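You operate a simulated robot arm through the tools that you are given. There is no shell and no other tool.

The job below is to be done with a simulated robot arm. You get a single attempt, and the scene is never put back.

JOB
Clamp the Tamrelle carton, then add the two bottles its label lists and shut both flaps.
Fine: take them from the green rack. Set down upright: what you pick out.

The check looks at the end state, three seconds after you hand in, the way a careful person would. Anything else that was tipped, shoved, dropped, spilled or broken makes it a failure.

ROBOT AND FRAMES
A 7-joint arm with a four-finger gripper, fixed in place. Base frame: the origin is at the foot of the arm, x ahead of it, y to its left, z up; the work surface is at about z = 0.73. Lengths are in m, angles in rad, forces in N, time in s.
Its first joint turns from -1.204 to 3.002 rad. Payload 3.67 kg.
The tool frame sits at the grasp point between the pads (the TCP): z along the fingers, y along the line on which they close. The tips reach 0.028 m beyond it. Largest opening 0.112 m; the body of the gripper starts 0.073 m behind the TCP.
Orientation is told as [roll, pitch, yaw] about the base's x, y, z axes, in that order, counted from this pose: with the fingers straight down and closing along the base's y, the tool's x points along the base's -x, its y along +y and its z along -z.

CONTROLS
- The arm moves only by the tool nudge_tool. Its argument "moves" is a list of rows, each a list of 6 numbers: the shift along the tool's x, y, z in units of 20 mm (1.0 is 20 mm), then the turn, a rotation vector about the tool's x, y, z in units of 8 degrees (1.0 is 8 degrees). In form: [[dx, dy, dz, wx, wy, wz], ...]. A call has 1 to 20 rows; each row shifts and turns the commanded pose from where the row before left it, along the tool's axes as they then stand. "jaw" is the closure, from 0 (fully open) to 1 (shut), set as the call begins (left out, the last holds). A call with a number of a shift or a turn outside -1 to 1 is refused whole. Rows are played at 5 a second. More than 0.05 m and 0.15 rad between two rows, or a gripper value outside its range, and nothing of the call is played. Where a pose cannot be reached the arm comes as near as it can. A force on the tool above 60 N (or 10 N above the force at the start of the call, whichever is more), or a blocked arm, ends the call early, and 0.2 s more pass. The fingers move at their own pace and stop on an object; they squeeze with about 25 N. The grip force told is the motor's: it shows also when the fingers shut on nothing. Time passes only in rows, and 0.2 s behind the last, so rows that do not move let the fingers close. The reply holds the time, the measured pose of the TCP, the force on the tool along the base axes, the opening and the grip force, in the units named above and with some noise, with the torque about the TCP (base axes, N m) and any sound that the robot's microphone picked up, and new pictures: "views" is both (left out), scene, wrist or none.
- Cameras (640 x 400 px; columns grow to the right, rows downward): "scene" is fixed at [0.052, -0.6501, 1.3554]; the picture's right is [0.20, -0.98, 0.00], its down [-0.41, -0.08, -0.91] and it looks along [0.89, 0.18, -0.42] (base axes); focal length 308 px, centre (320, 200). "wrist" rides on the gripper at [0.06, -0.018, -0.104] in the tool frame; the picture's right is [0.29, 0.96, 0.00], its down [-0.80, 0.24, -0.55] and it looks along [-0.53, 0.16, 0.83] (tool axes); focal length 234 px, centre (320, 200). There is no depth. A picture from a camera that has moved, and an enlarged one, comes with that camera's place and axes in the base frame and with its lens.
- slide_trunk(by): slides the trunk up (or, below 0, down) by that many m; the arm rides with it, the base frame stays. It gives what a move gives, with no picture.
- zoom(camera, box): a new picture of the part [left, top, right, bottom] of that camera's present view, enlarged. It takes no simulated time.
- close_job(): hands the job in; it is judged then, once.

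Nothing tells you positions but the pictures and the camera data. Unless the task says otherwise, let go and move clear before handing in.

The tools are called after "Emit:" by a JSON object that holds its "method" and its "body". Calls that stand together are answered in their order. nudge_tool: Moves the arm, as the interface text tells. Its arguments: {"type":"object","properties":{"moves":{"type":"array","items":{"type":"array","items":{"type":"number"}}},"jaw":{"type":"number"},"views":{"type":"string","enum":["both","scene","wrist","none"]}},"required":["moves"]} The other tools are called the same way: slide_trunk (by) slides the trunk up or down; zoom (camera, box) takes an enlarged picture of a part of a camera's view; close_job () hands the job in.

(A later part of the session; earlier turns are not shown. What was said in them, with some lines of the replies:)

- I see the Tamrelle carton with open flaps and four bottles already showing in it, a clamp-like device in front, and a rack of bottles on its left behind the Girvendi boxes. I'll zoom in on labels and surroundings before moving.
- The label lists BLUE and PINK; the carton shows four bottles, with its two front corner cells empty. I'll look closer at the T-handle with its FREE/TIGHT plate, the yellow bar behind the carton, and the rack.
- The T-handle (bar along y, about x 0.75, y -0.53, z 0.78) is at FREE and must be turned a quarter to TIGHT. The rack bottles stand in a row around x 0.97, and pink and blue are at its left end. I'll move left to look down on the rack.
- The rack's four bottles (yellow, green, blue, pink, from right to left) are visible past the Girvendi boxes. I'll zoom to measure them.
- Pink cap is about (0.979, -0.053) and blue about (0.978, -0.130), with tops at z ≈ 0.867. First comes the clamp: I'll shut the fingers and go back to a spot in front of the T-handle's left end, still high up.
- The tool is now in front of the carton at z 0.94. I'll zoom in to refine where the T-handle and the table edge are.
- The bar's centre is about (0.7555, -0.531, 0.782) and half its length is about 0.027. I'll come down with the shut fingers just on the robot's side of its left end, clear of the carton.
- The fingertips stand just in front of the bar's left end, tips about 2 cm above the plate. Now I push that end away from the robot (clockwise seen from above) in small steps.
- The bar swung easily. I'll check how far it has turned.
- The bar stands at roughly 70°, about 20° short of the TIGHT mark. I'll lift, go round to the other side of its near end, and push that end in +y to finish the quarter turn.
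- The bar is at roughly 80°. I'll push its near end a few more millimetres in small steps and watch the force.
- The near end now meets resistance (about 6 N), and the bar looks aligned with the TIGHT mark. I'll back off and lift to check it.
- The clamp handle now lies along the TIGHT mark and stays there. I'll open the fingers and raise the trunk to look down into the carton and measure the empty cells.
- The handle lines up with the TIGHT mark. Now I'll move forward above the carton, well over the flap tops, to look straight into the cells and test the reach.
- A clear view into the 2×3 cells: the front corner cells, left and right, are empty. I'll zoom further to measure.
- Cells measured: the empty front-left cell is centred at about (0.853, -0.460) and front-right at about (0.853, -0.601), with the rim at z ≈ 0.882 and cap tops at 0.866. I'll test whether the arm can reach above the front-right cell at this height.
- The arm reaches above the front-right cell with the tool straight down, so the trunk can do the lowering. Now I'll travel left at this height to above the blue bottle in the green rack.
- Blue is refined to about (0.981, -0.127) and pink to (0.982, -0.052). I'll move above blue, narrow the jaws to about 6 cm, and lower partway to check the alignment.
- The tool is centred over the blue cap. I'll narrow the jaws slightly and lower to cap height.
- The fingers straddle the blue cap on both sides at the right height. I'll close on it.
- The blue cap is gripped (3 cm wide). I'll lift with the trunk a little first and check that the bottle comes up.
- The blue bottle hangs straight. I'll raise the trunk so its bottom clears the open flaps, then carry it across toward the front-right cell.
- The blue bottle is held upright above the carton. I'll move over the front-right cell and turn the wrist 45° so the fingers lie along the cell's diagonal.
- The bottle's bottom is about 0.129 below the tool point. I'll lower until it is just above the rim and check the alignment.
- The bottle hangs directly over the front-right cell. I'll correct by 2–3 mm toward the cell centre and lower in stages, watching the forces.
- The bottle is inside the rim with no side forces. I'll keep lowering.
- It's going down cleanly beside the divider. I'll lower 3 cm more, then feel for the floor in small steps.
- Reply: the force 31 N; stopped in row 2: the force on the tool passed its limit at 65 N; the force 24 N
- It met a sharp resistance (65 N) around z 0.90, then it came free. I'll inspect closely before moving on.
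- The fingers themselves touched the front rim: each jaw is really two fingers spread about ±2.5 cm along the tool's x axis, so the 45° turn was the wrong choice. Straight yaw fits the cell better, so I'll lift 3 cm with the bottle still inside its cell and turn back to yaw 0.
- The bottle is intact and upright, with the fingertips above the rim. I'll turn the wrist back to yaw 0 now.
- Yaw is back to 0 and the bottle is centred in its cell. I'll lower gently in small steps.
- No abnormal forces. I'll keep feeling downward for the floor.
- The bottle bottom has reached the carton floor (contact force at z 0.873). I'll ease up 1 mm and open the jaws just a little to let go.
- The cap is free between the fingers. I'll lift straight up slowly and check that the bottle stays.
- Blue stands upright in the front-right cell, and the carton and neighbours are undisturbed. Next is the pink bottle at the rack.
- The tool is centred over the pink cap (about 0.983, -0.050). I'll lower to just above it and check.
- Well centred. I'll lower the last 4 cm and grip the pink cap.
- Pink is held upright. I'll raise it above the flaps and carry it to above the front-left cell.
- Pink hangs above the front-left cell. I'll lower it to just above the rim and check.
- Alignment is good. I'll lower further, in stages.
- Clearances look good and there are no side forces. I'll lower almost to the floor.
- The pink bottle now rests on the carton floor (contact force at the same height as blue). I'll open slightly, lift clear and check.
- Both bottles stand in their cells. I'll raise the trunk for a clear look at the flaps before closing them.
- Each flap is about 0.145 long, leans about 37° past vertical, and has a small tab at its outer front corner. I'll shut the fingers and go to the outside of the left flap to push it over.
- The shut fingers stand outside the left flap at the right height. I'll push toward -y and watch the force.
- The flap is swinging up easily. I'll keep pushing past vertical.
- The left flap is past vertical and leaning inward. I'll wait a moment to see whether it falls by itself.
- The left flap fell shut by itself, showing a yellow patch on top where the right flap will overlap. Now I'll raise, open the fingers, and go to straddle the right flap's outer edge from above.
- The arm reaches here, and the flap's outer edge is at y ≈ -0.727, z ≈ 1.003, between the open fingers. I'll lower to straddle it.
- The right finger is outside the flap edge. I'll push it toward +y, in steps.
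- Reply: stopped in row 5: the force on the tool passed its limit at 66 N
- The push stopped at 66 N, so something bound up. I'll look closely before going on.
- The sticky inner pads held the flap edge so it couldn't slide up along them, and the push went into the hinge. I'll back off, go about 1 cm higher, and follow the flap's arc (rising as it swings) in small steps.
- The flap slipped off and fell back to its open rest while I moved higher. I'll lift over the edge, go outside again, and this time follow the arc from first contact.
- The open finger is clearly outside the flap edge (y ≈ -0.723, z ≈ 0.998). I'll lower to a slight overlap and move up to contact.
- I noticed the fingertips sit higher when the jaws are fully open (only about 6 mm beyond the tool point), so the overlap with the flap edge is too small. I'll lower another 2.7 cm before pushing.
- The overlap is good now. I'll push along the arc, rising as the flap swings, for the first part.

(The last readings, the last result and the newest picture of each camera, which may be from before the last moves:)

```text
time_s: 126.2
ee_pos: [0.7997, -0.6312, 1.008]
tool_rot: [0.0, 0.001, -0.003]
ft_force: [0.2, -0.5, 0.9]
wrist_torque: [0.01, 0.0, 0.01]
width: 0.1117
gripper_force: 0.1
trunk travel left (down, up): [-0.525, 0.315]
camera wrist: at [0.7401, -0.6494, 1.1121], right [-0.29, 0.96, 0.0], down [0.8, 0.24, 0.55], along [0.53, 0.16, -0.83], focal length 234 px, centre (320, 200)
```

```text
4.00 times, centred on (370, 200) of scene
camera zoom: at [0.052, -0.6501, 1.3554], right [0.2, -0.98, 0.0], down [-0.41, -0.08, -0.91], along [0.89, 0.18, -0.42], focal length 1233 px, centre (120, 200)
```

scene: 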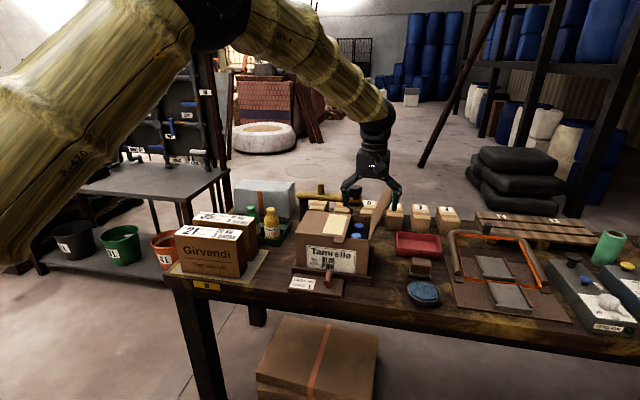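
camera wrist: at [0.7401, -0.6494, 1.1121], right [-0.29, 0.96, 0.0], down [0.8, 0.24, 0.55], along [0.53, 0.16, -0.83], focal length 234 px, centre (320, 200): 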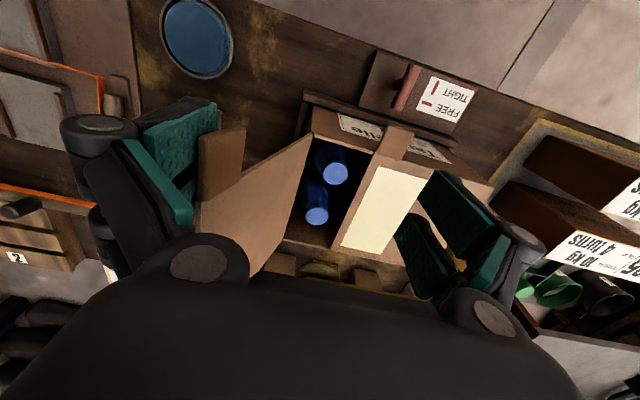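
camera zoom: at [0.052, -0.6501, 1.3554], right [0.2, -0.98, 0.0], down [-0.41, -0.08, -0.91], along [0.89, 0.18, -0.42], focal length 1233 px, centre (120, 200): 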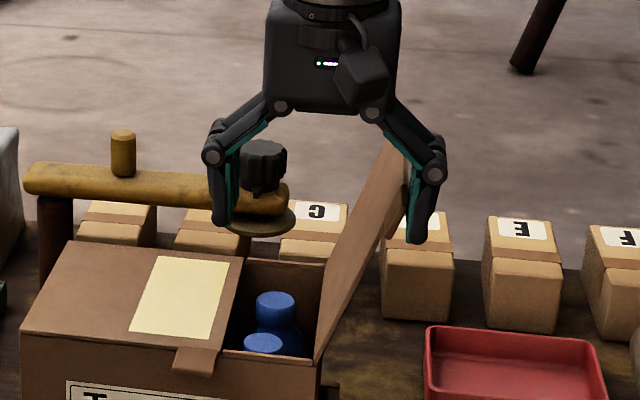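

The flap is following with almost no force. I'll continue along the arc past vertical.

Emit:
{"method": "nudge_tool", "body": {"moves": [[0, 0.5, -0.16, 0, 0, 0], [0, 0.5, -0.16, 0, 0, 0], [0, 0.5, -0.1, 0, 0, 0], [0, 0.5, -0.1, 0, 0, 0]], "views": "scene"}}

Emit:
{"method": "zoom", "body": {"camera": "scene", "box": [300, 150, 400, 250]}}

```text
time_s: 127.2
ee_pos: [0.799, -0.5922, 1.0178]
tool_rot: [0.0, 0.0, -0.004]
ft_force: [0.3, 0.1, 0.3]
wrist_torque: [0.0, 0.02, -0.01]
width: 0.1121
gripper_force: 0.0
trunk travel left (down, up): [-0.525, 0.315]
```

scene: 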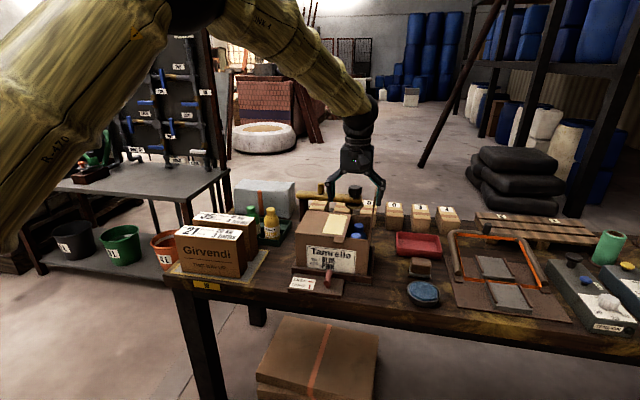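

```text
4.00 times, centred on (350, 200) of scene
camera zoom: at [0.052, -0.6501, 1.3554], right [0.2, -0.98, 0.0], down [-0.41, -0.08, -0.91], along [0.89, 0.18, -0.42], focal length 1233 px, centre (200, 200)
```

zoom: 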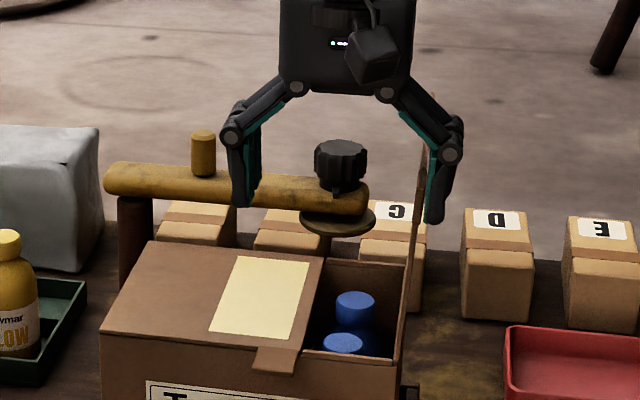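

The right flap is almost vertical. I'll push it a few centimetres more so it tips inward.

Emit:
{"method": "nudge_tool", "body": {"moves": [[0, 0.4, -0.02, 0, 0, 0], [0, 0.4, -0.02, 0, 0, 0], [0, 0.4, 0, 0, 0, 0], [0, 0.4, 0, 0, 0, 0]], "views": "scene"}}

Emit:
{"method": "zoom", "body": {"camera": "scene", "box": [290, 150, 390, 250]}}

```text
time_s: 128.2
ee_pos: [0.7998, -0.5593, 1.0203]
tool_rot: [0.0, 0.0, -0.003]
ft_force: [0.1, 0.1, 0.2]
wrist_torque: [0.03, 0.05, 0.03]
width: 0.1121
gripper_force: 0.0
trunk travel left (down, up): [-0.525, 0.315]
```

scene: 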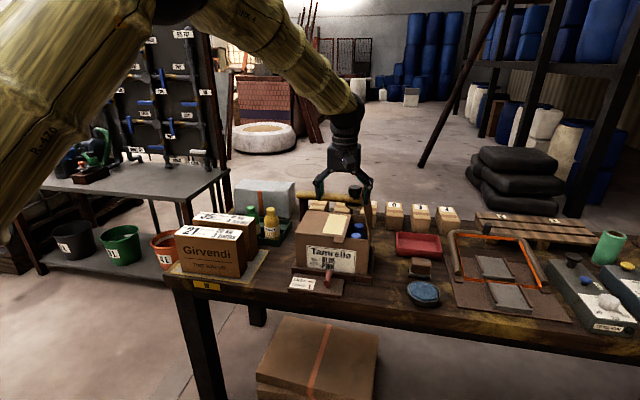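

```text
4.00 times, centred on (340, 200) of scene
camera zoom: at [0.052, -0.6501, 1.3554], right [0.2, -0.98, 0.0], down [-0.41, -0.08, -0.91], along [0.89, 0.18, -0.42], focal length 1233 px, centre (240, 200)
```

zoom: 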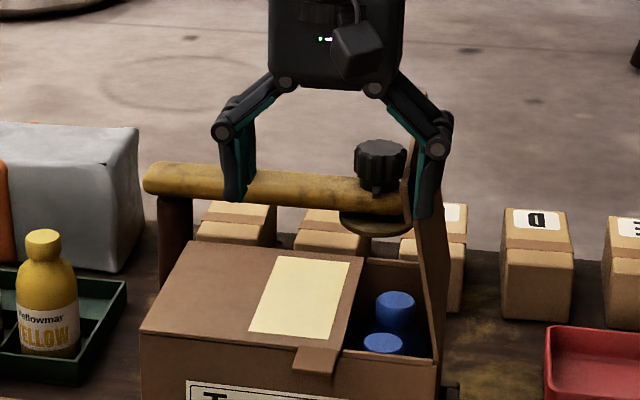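

It's past vertical now. I'll push slightly more and wait for it to fall.

Emit:
{"method": "nudge_tool", "body": {"moves": [[0, 0.4, 0, 0, 0, 0], [0, 0.4, 0, 0, 0, 0], [0, 0, 0, 0, 0, 0], [0, 0, 0, 0, 0, 0], [0, 0, 0, 0, 0, 0], [0, 0, 0, 0, 0, 0]]}}

Emit:
{"method": "zoom", "body": {"camera": "scene", "box": [280, 150, 380, 250]}}

```text
time_s: 129.6
ee_pos: [0.8001, -0.544, 1.0188]
tool_rot: [-0.002, 0.002, -0.005]
ft_force: [-1.0, -0.3, -0.6]
wrist_torque: [-0.02, 0.02, 0.04]
width: 0.112
gripper_force: 0.0
trunk travel left (down, up): [-0.525, 0.315]
camera wrist: at [0.7407, -0.5612, 1.1223], right [-0.28, 0.96, 0.0], down [0.8, 0.24, 0.55], along [0.53, 0.16, -0.83], focal length 234 px, centre (320, 200)
```

scene: 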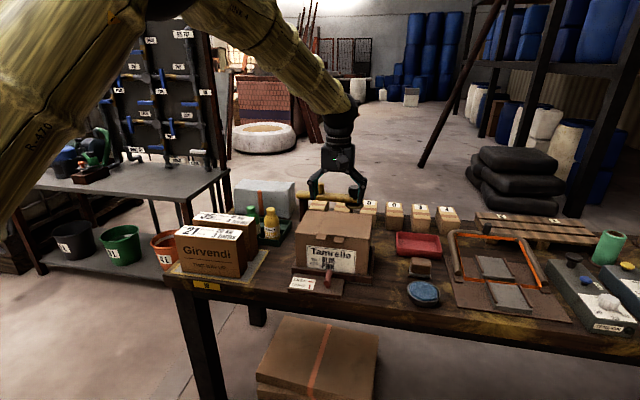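
wrist: 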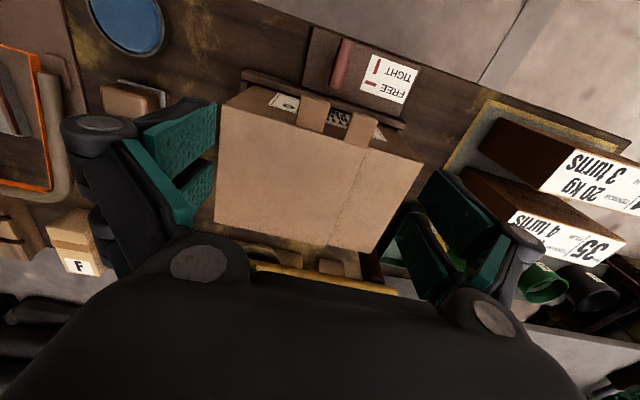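

```text
4.00 times, centred on (330, 200) of scene
camera zoom: at [0.052, -0.6501, 1.3554], right [0.2, -0.98, 0.0], down [-0.41, -0.08, -0.91], along [0.89, 0.18, -0.42], focal length 1233 px, centre (280, 200)
```

zoom: 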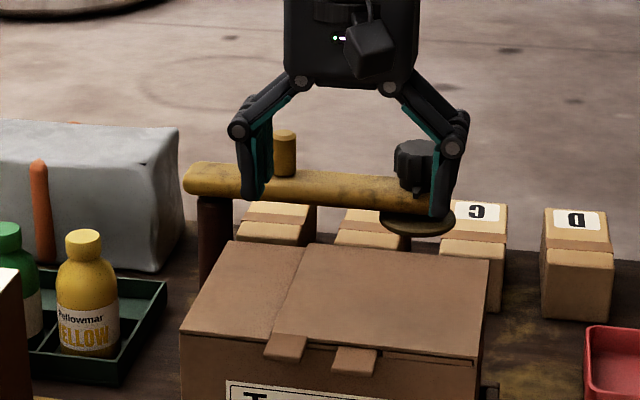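

Both flaps have fallen shut, right over left. I'll back away upward and inspect the closure.

Emit:
{"method": "slide_trunk", "body": {"by": 0.12}}

Emit:
{"method": "nudge_tool", "body": {"moves": [[1, 0, 0, 0, 0, 0], [1, 0, 0, 0, 0, 0], [1, 0, 0, 0, 0, 0]]}}

Emit:
{"method": "zoom", "body": {"camera": "scene", "box": [280, 195, 390, 265]}}

Emit:
{"method": "zoom", "body": {"camera": "scene", "box": [270, 190, 390, 300]}}

Emit:
{"method": "zoom", "body": {"camera": "wrist", "box": [200, 40, 440, 240]}}

```text
time_s: 131.1
ee_pos: [0.7999, -0.5443, 1.1383]
tool_rot: [-0.001, 0.002, -0.003]
ft_force: [0.1, 0.4, -0.6]
wrist_torque: [0.01, -0.01, -0.02]
width: 0.1119
gripper_force: 0.2
trunk travel left (down, up): [-0.645, 0.195]
```

```text
time_s: 131.8
ee_pos: [0.7384, -0.5434, 1.1385]
tool_rot: [-0.001, 0.001, -0.003]
ft_force: [0.2, 0.9, 0.3]
wrist_torque: [0.0, -0.06, 0.01]
width: 0.112
gripper_force: 0.1
trunk travel left (down, up): [-0.645, 0.195]
camera wrist: at [0.6791, -0.5609, 1.2429], right [-0.29, 0.96, 0.0], down [0.8, 0.24, 0.55], along [0.53, 0.16, -0.83], focal length 234 px, centre (320, 200)
```

scene: 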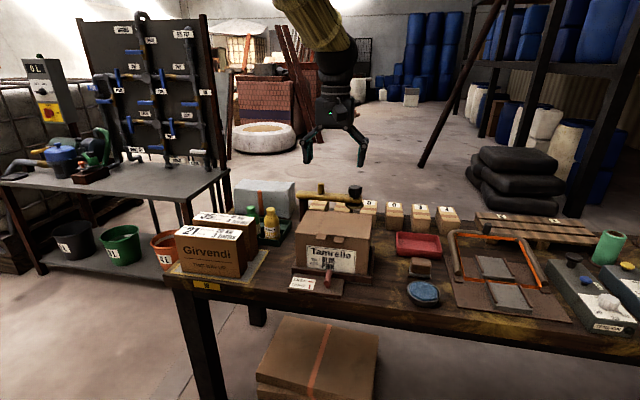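
wrist: 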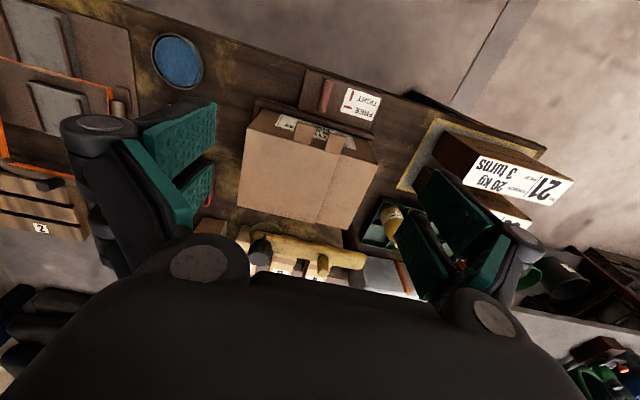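

```text
5.71 times, centred on (335, 230) of scene
camera zoom: at [0.052, -0.6501, 1.3554], right [0.2, -0.98, 0.0], down [-0.41, -0.08, -0.91], along [0.89, 0.18, -0.42], focal length 1761 px, centre (234, 29)
```

zoom: 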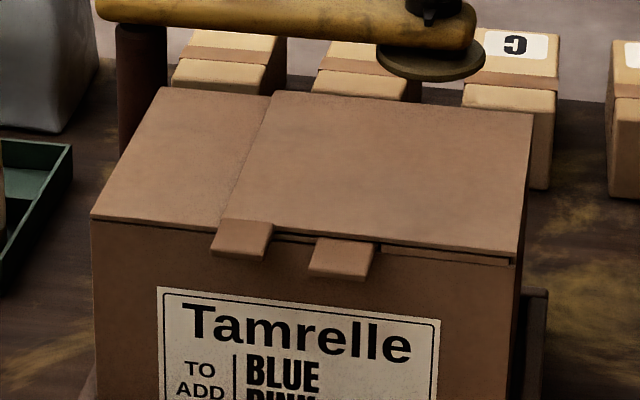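

```text
3.64 times, centred on (330, 245) of scene
camera zoom: at [0.052, -0.6501, 1.3554], right [0.2, -0.98, 0.0], down [-0.41, -0.08, -0.91], along [0.89, 0.18, -0.42], focal length 1121 px, centre (284, 36)
```

zoom: 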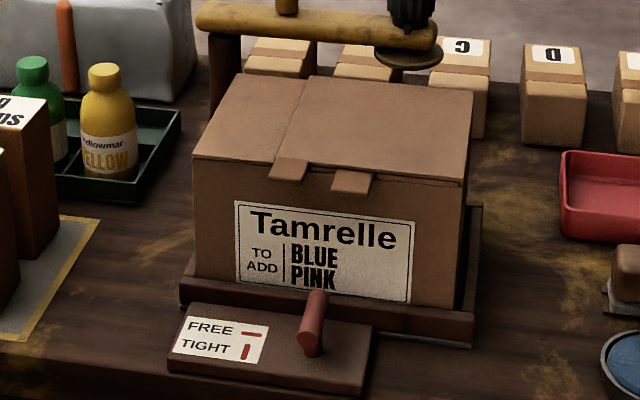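

```text
2.00 times, centred on (320, 140) of wrist
camera zoom: at [0.6791, -0.5609, 1.2429], right [-0.29, 0.96, 0.0], down [0.8, 0.24, 0.55], along [0.53, 0.16, -0.83], focal length 468 px, centre (320, 320)
```

zoom: 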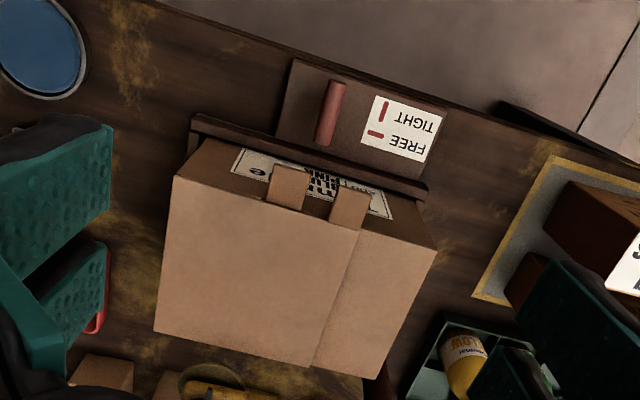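

Both flaps lie flat, right over left, and the handle is still at TIGHT. I'll verify the handle angle closely against its mark before handing in.

Emit:
{"method": "zoom", "body": {"camera": "wrist", "box": [300, 65, 400, 127]}}

Emit:
{"method": "zoom", "body": {"camera": "scene", "box": [284, 265, 348, 305]}}

Emit:
{"method": "zoom", "body": {"camera": "scene", "box": [160, 190, 300, 290]}}

Emit:
{"method": "zoom", "body": {"camera": "scene", "box": [380, 190, 640, 345]}}

```text
6.40 times, centred on (350, 96) of wrist
camera zoom: at [0.6791, -0.5609, 1.2429], right [-0.29, 0.96, 0.0], down [0.8, 0.24, 0.55], along [0.53, 0.16, -0.83], focal length 1499 px, centre (128, 866)
```

zoom: 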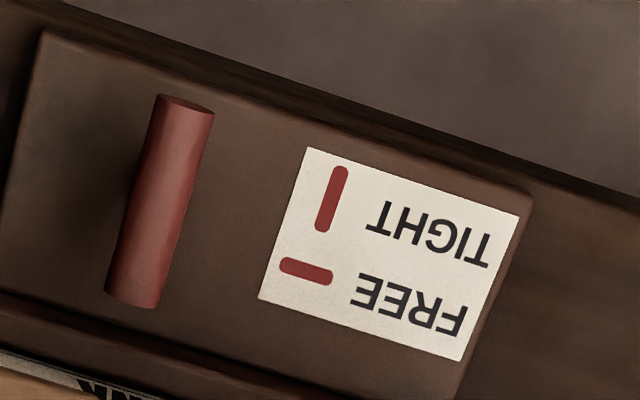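

```text
10.00 times, centred on (316, 285) of scene
camera zoom: at [0.052, -0.6501, 1.3554], right [0.2, -0.98, 0.0], down [-0.41, -0.08, -0.91], along [0.89, 0.18, -0.42], focal length 3082 px, centre (360, -650)
```

zoom: 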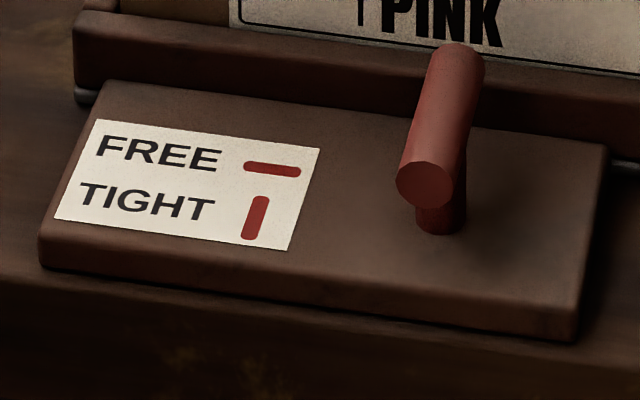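

```text
4.00 times, centred on (230, 240) of scene
camera zoom: at [0.052, -0.6501, 1.3554], right [0.2, -0.98, 0.0], down [-0.41, -0.08, -0.91], along [0.89, 0.18, -0.42], focal length 1233 px, centre (680, 40)
```

zoom: 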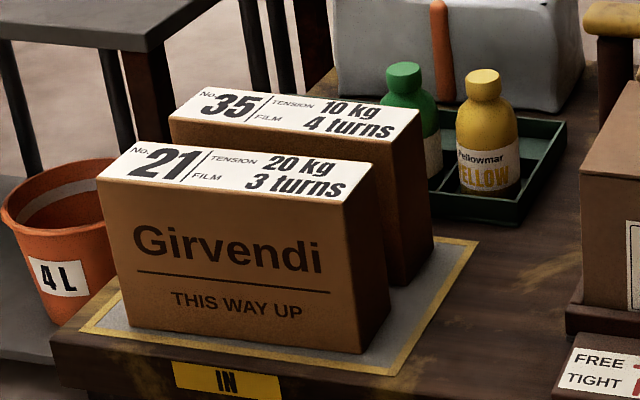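

```text
2.46 times, centred on (510, 268) of scene
camera zoom: at [0.052, -0.6501, 1.3554], right [0.2, -0.98, 0.0], down [-0.41, -0.08, -0.91], along [0.89, 0.18, -0.42], focal length 759 px, centre (-148, 34)
```

zoom: 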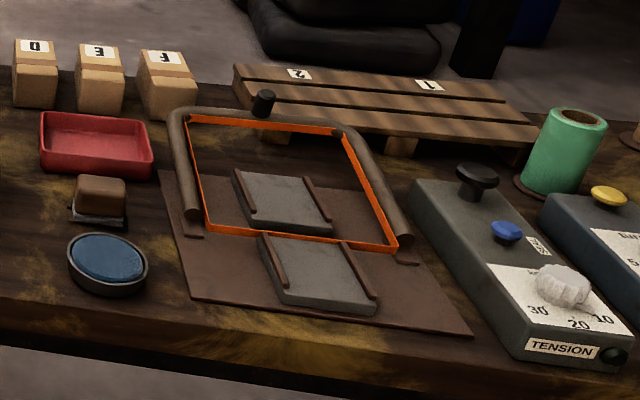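

The handle matches the TIGHT mark within about 2°. I'll compare the carton's position in its cradle with the earlier picture, and move the arm further clear.

Emit:
{"method": "zoom", "body": {"camera": "scene", "box": [280, 250, 360, 300]}}

Emit:
{"method": "zoom", "body": {"camera": "scene", "box": [250, 170, 410, 300]}}

```text
8.00 times, centred on (320, 275) of scene
camera zoom: at [0.052, -0.6501, 1.3554], right [0.2, -0.98, 0.0], down [-0.41, -0.08, -0.91], along [0.89, 0.18, -0.42], focal length 2466 px, centre (320, -400)
```

zoom: 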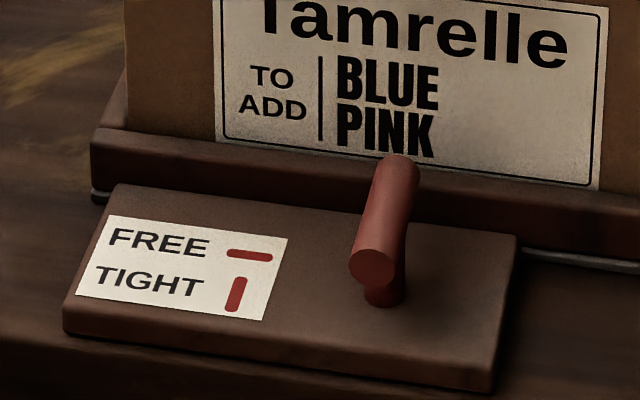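

```text
3.08 times, centred on (330, 235) of scene
camera zoom: at [0.052, -0.6501, 1.3554], right [0.2, -0.98, 0.0], down [-0.41, -0.08, -0.91], along [0.89, 0.18, -0.42], focal length 948 px, centre (289, 92)
```

zoom: 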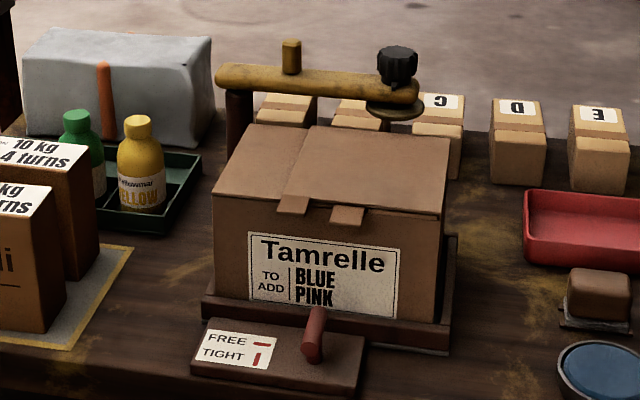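

The carton is only about 3 mm off its earlier spot in the clamped cradle. Everything else stands as it was: green and yellow upright in the rack, boxes and trays untouched. I'll retreat the arm fully clear and take a last look.

Emit:
{"method": "nudge_tool", "body": {"moves": [[1, 0, -0.5, 0, 0, 0], [1, 0, -0.5, 0, 0, 0], [1, 0, -0.5, 0, 0, 0], [1, 0, -0.5, 0, 0, 0], [0, 0, 0, 0, 0, 0], [0, 0, 0, 0, 0, 0]]}}

Emit:
{"method": "zoom", "body": {"camera": "scene", "box": [270, 190, 390, 300]}}

```text
time_s: 133.2
ee_pos: [0.6598, -0.5438, 1.1791]
tool_rot: [-0.001, 0.0, -0.002]
ft_force: [-0.5, 0.7, 0.3]
wrist_torque: [0.02, 0.0, 0.02]
width: 0.1117
gripper_force: 0.1
trunk travel left (down, up): [-0.645, 0.195]
camera wrist: at [0.5996, -0.561, 1.2829], right [-0.28, 0.96, 0.0], down [0.8, 0.24, 0.55], along [0.53, 0.16, -0.83], focal length 234 px, centre (320, 200)
```

scene: 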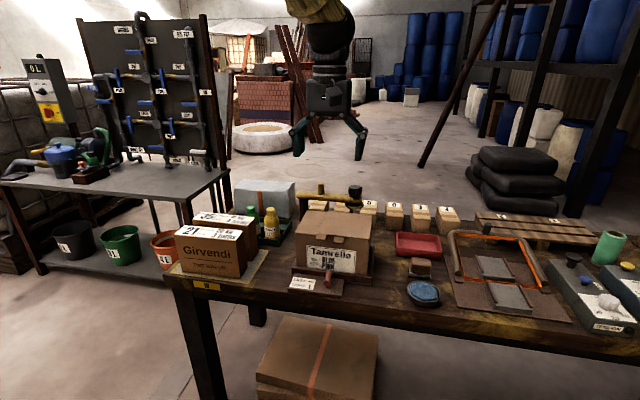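
wrist: 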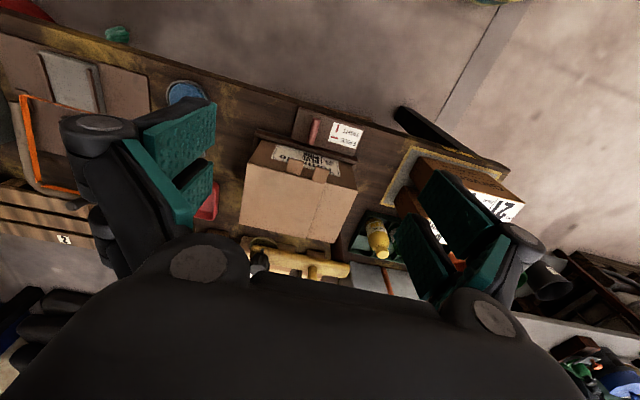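

```text
3.64 times, centred on (330, 245) of scene
camera zoom: at [0.052, -0.6501, 1.3554], right [0.2, -0.98, 0.0], down [-0.41, -0.08, -0.91], along [0.89, 0.18, -0.42], focal length 1121 px, centre (284, 36)
```

zoom: 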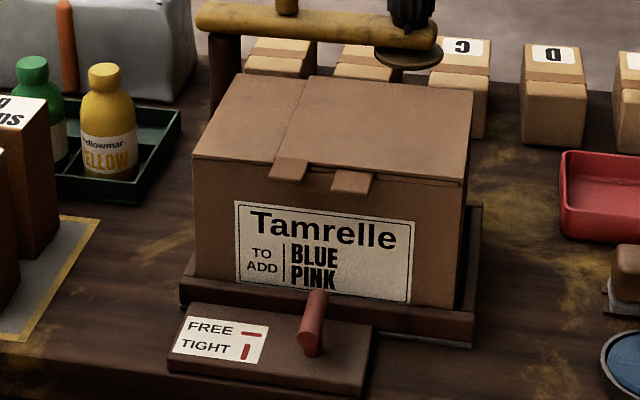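

The carton is clamped with the handle at TIGHT, the blue and pink bottles are inside, both flaps are shut, and the arm is clear with open jaws. I'm handing the job in.

Emit:
{"method": "close_job", "body": {}}

```text
The job is handed in.
```

The Tamrelle carton is clamped, it holds the blue and pink bottles from the green rack, and both flaps are shut. I've handed the job in.

- **Clamp:** the red T-handle is turned from FREE to TIGHT, within about 2° of its mark.
- **Bottles:** blue is in the front-right cell and pink is in the front-left cell. Both were upright when I last saw them, just before closing the flaps.
- **Flaps:** the left flap closed first and the right one lies flat over it.

Two contacts tripped the 60 N force limit:

- **Lowering blue:** the fingers caught the carton's front rim at about 65 N. I saw no damage or movement from it.
- **Closing the right flap:** it bound on the finger pads at 66 N. That slid the carton about 3 mm sideways in its cradle while clamped, and I left it there.

Everything else looked as it was at the start: the green and yellow bottles are upright in the rack, and the other boxes and trays have not moved.
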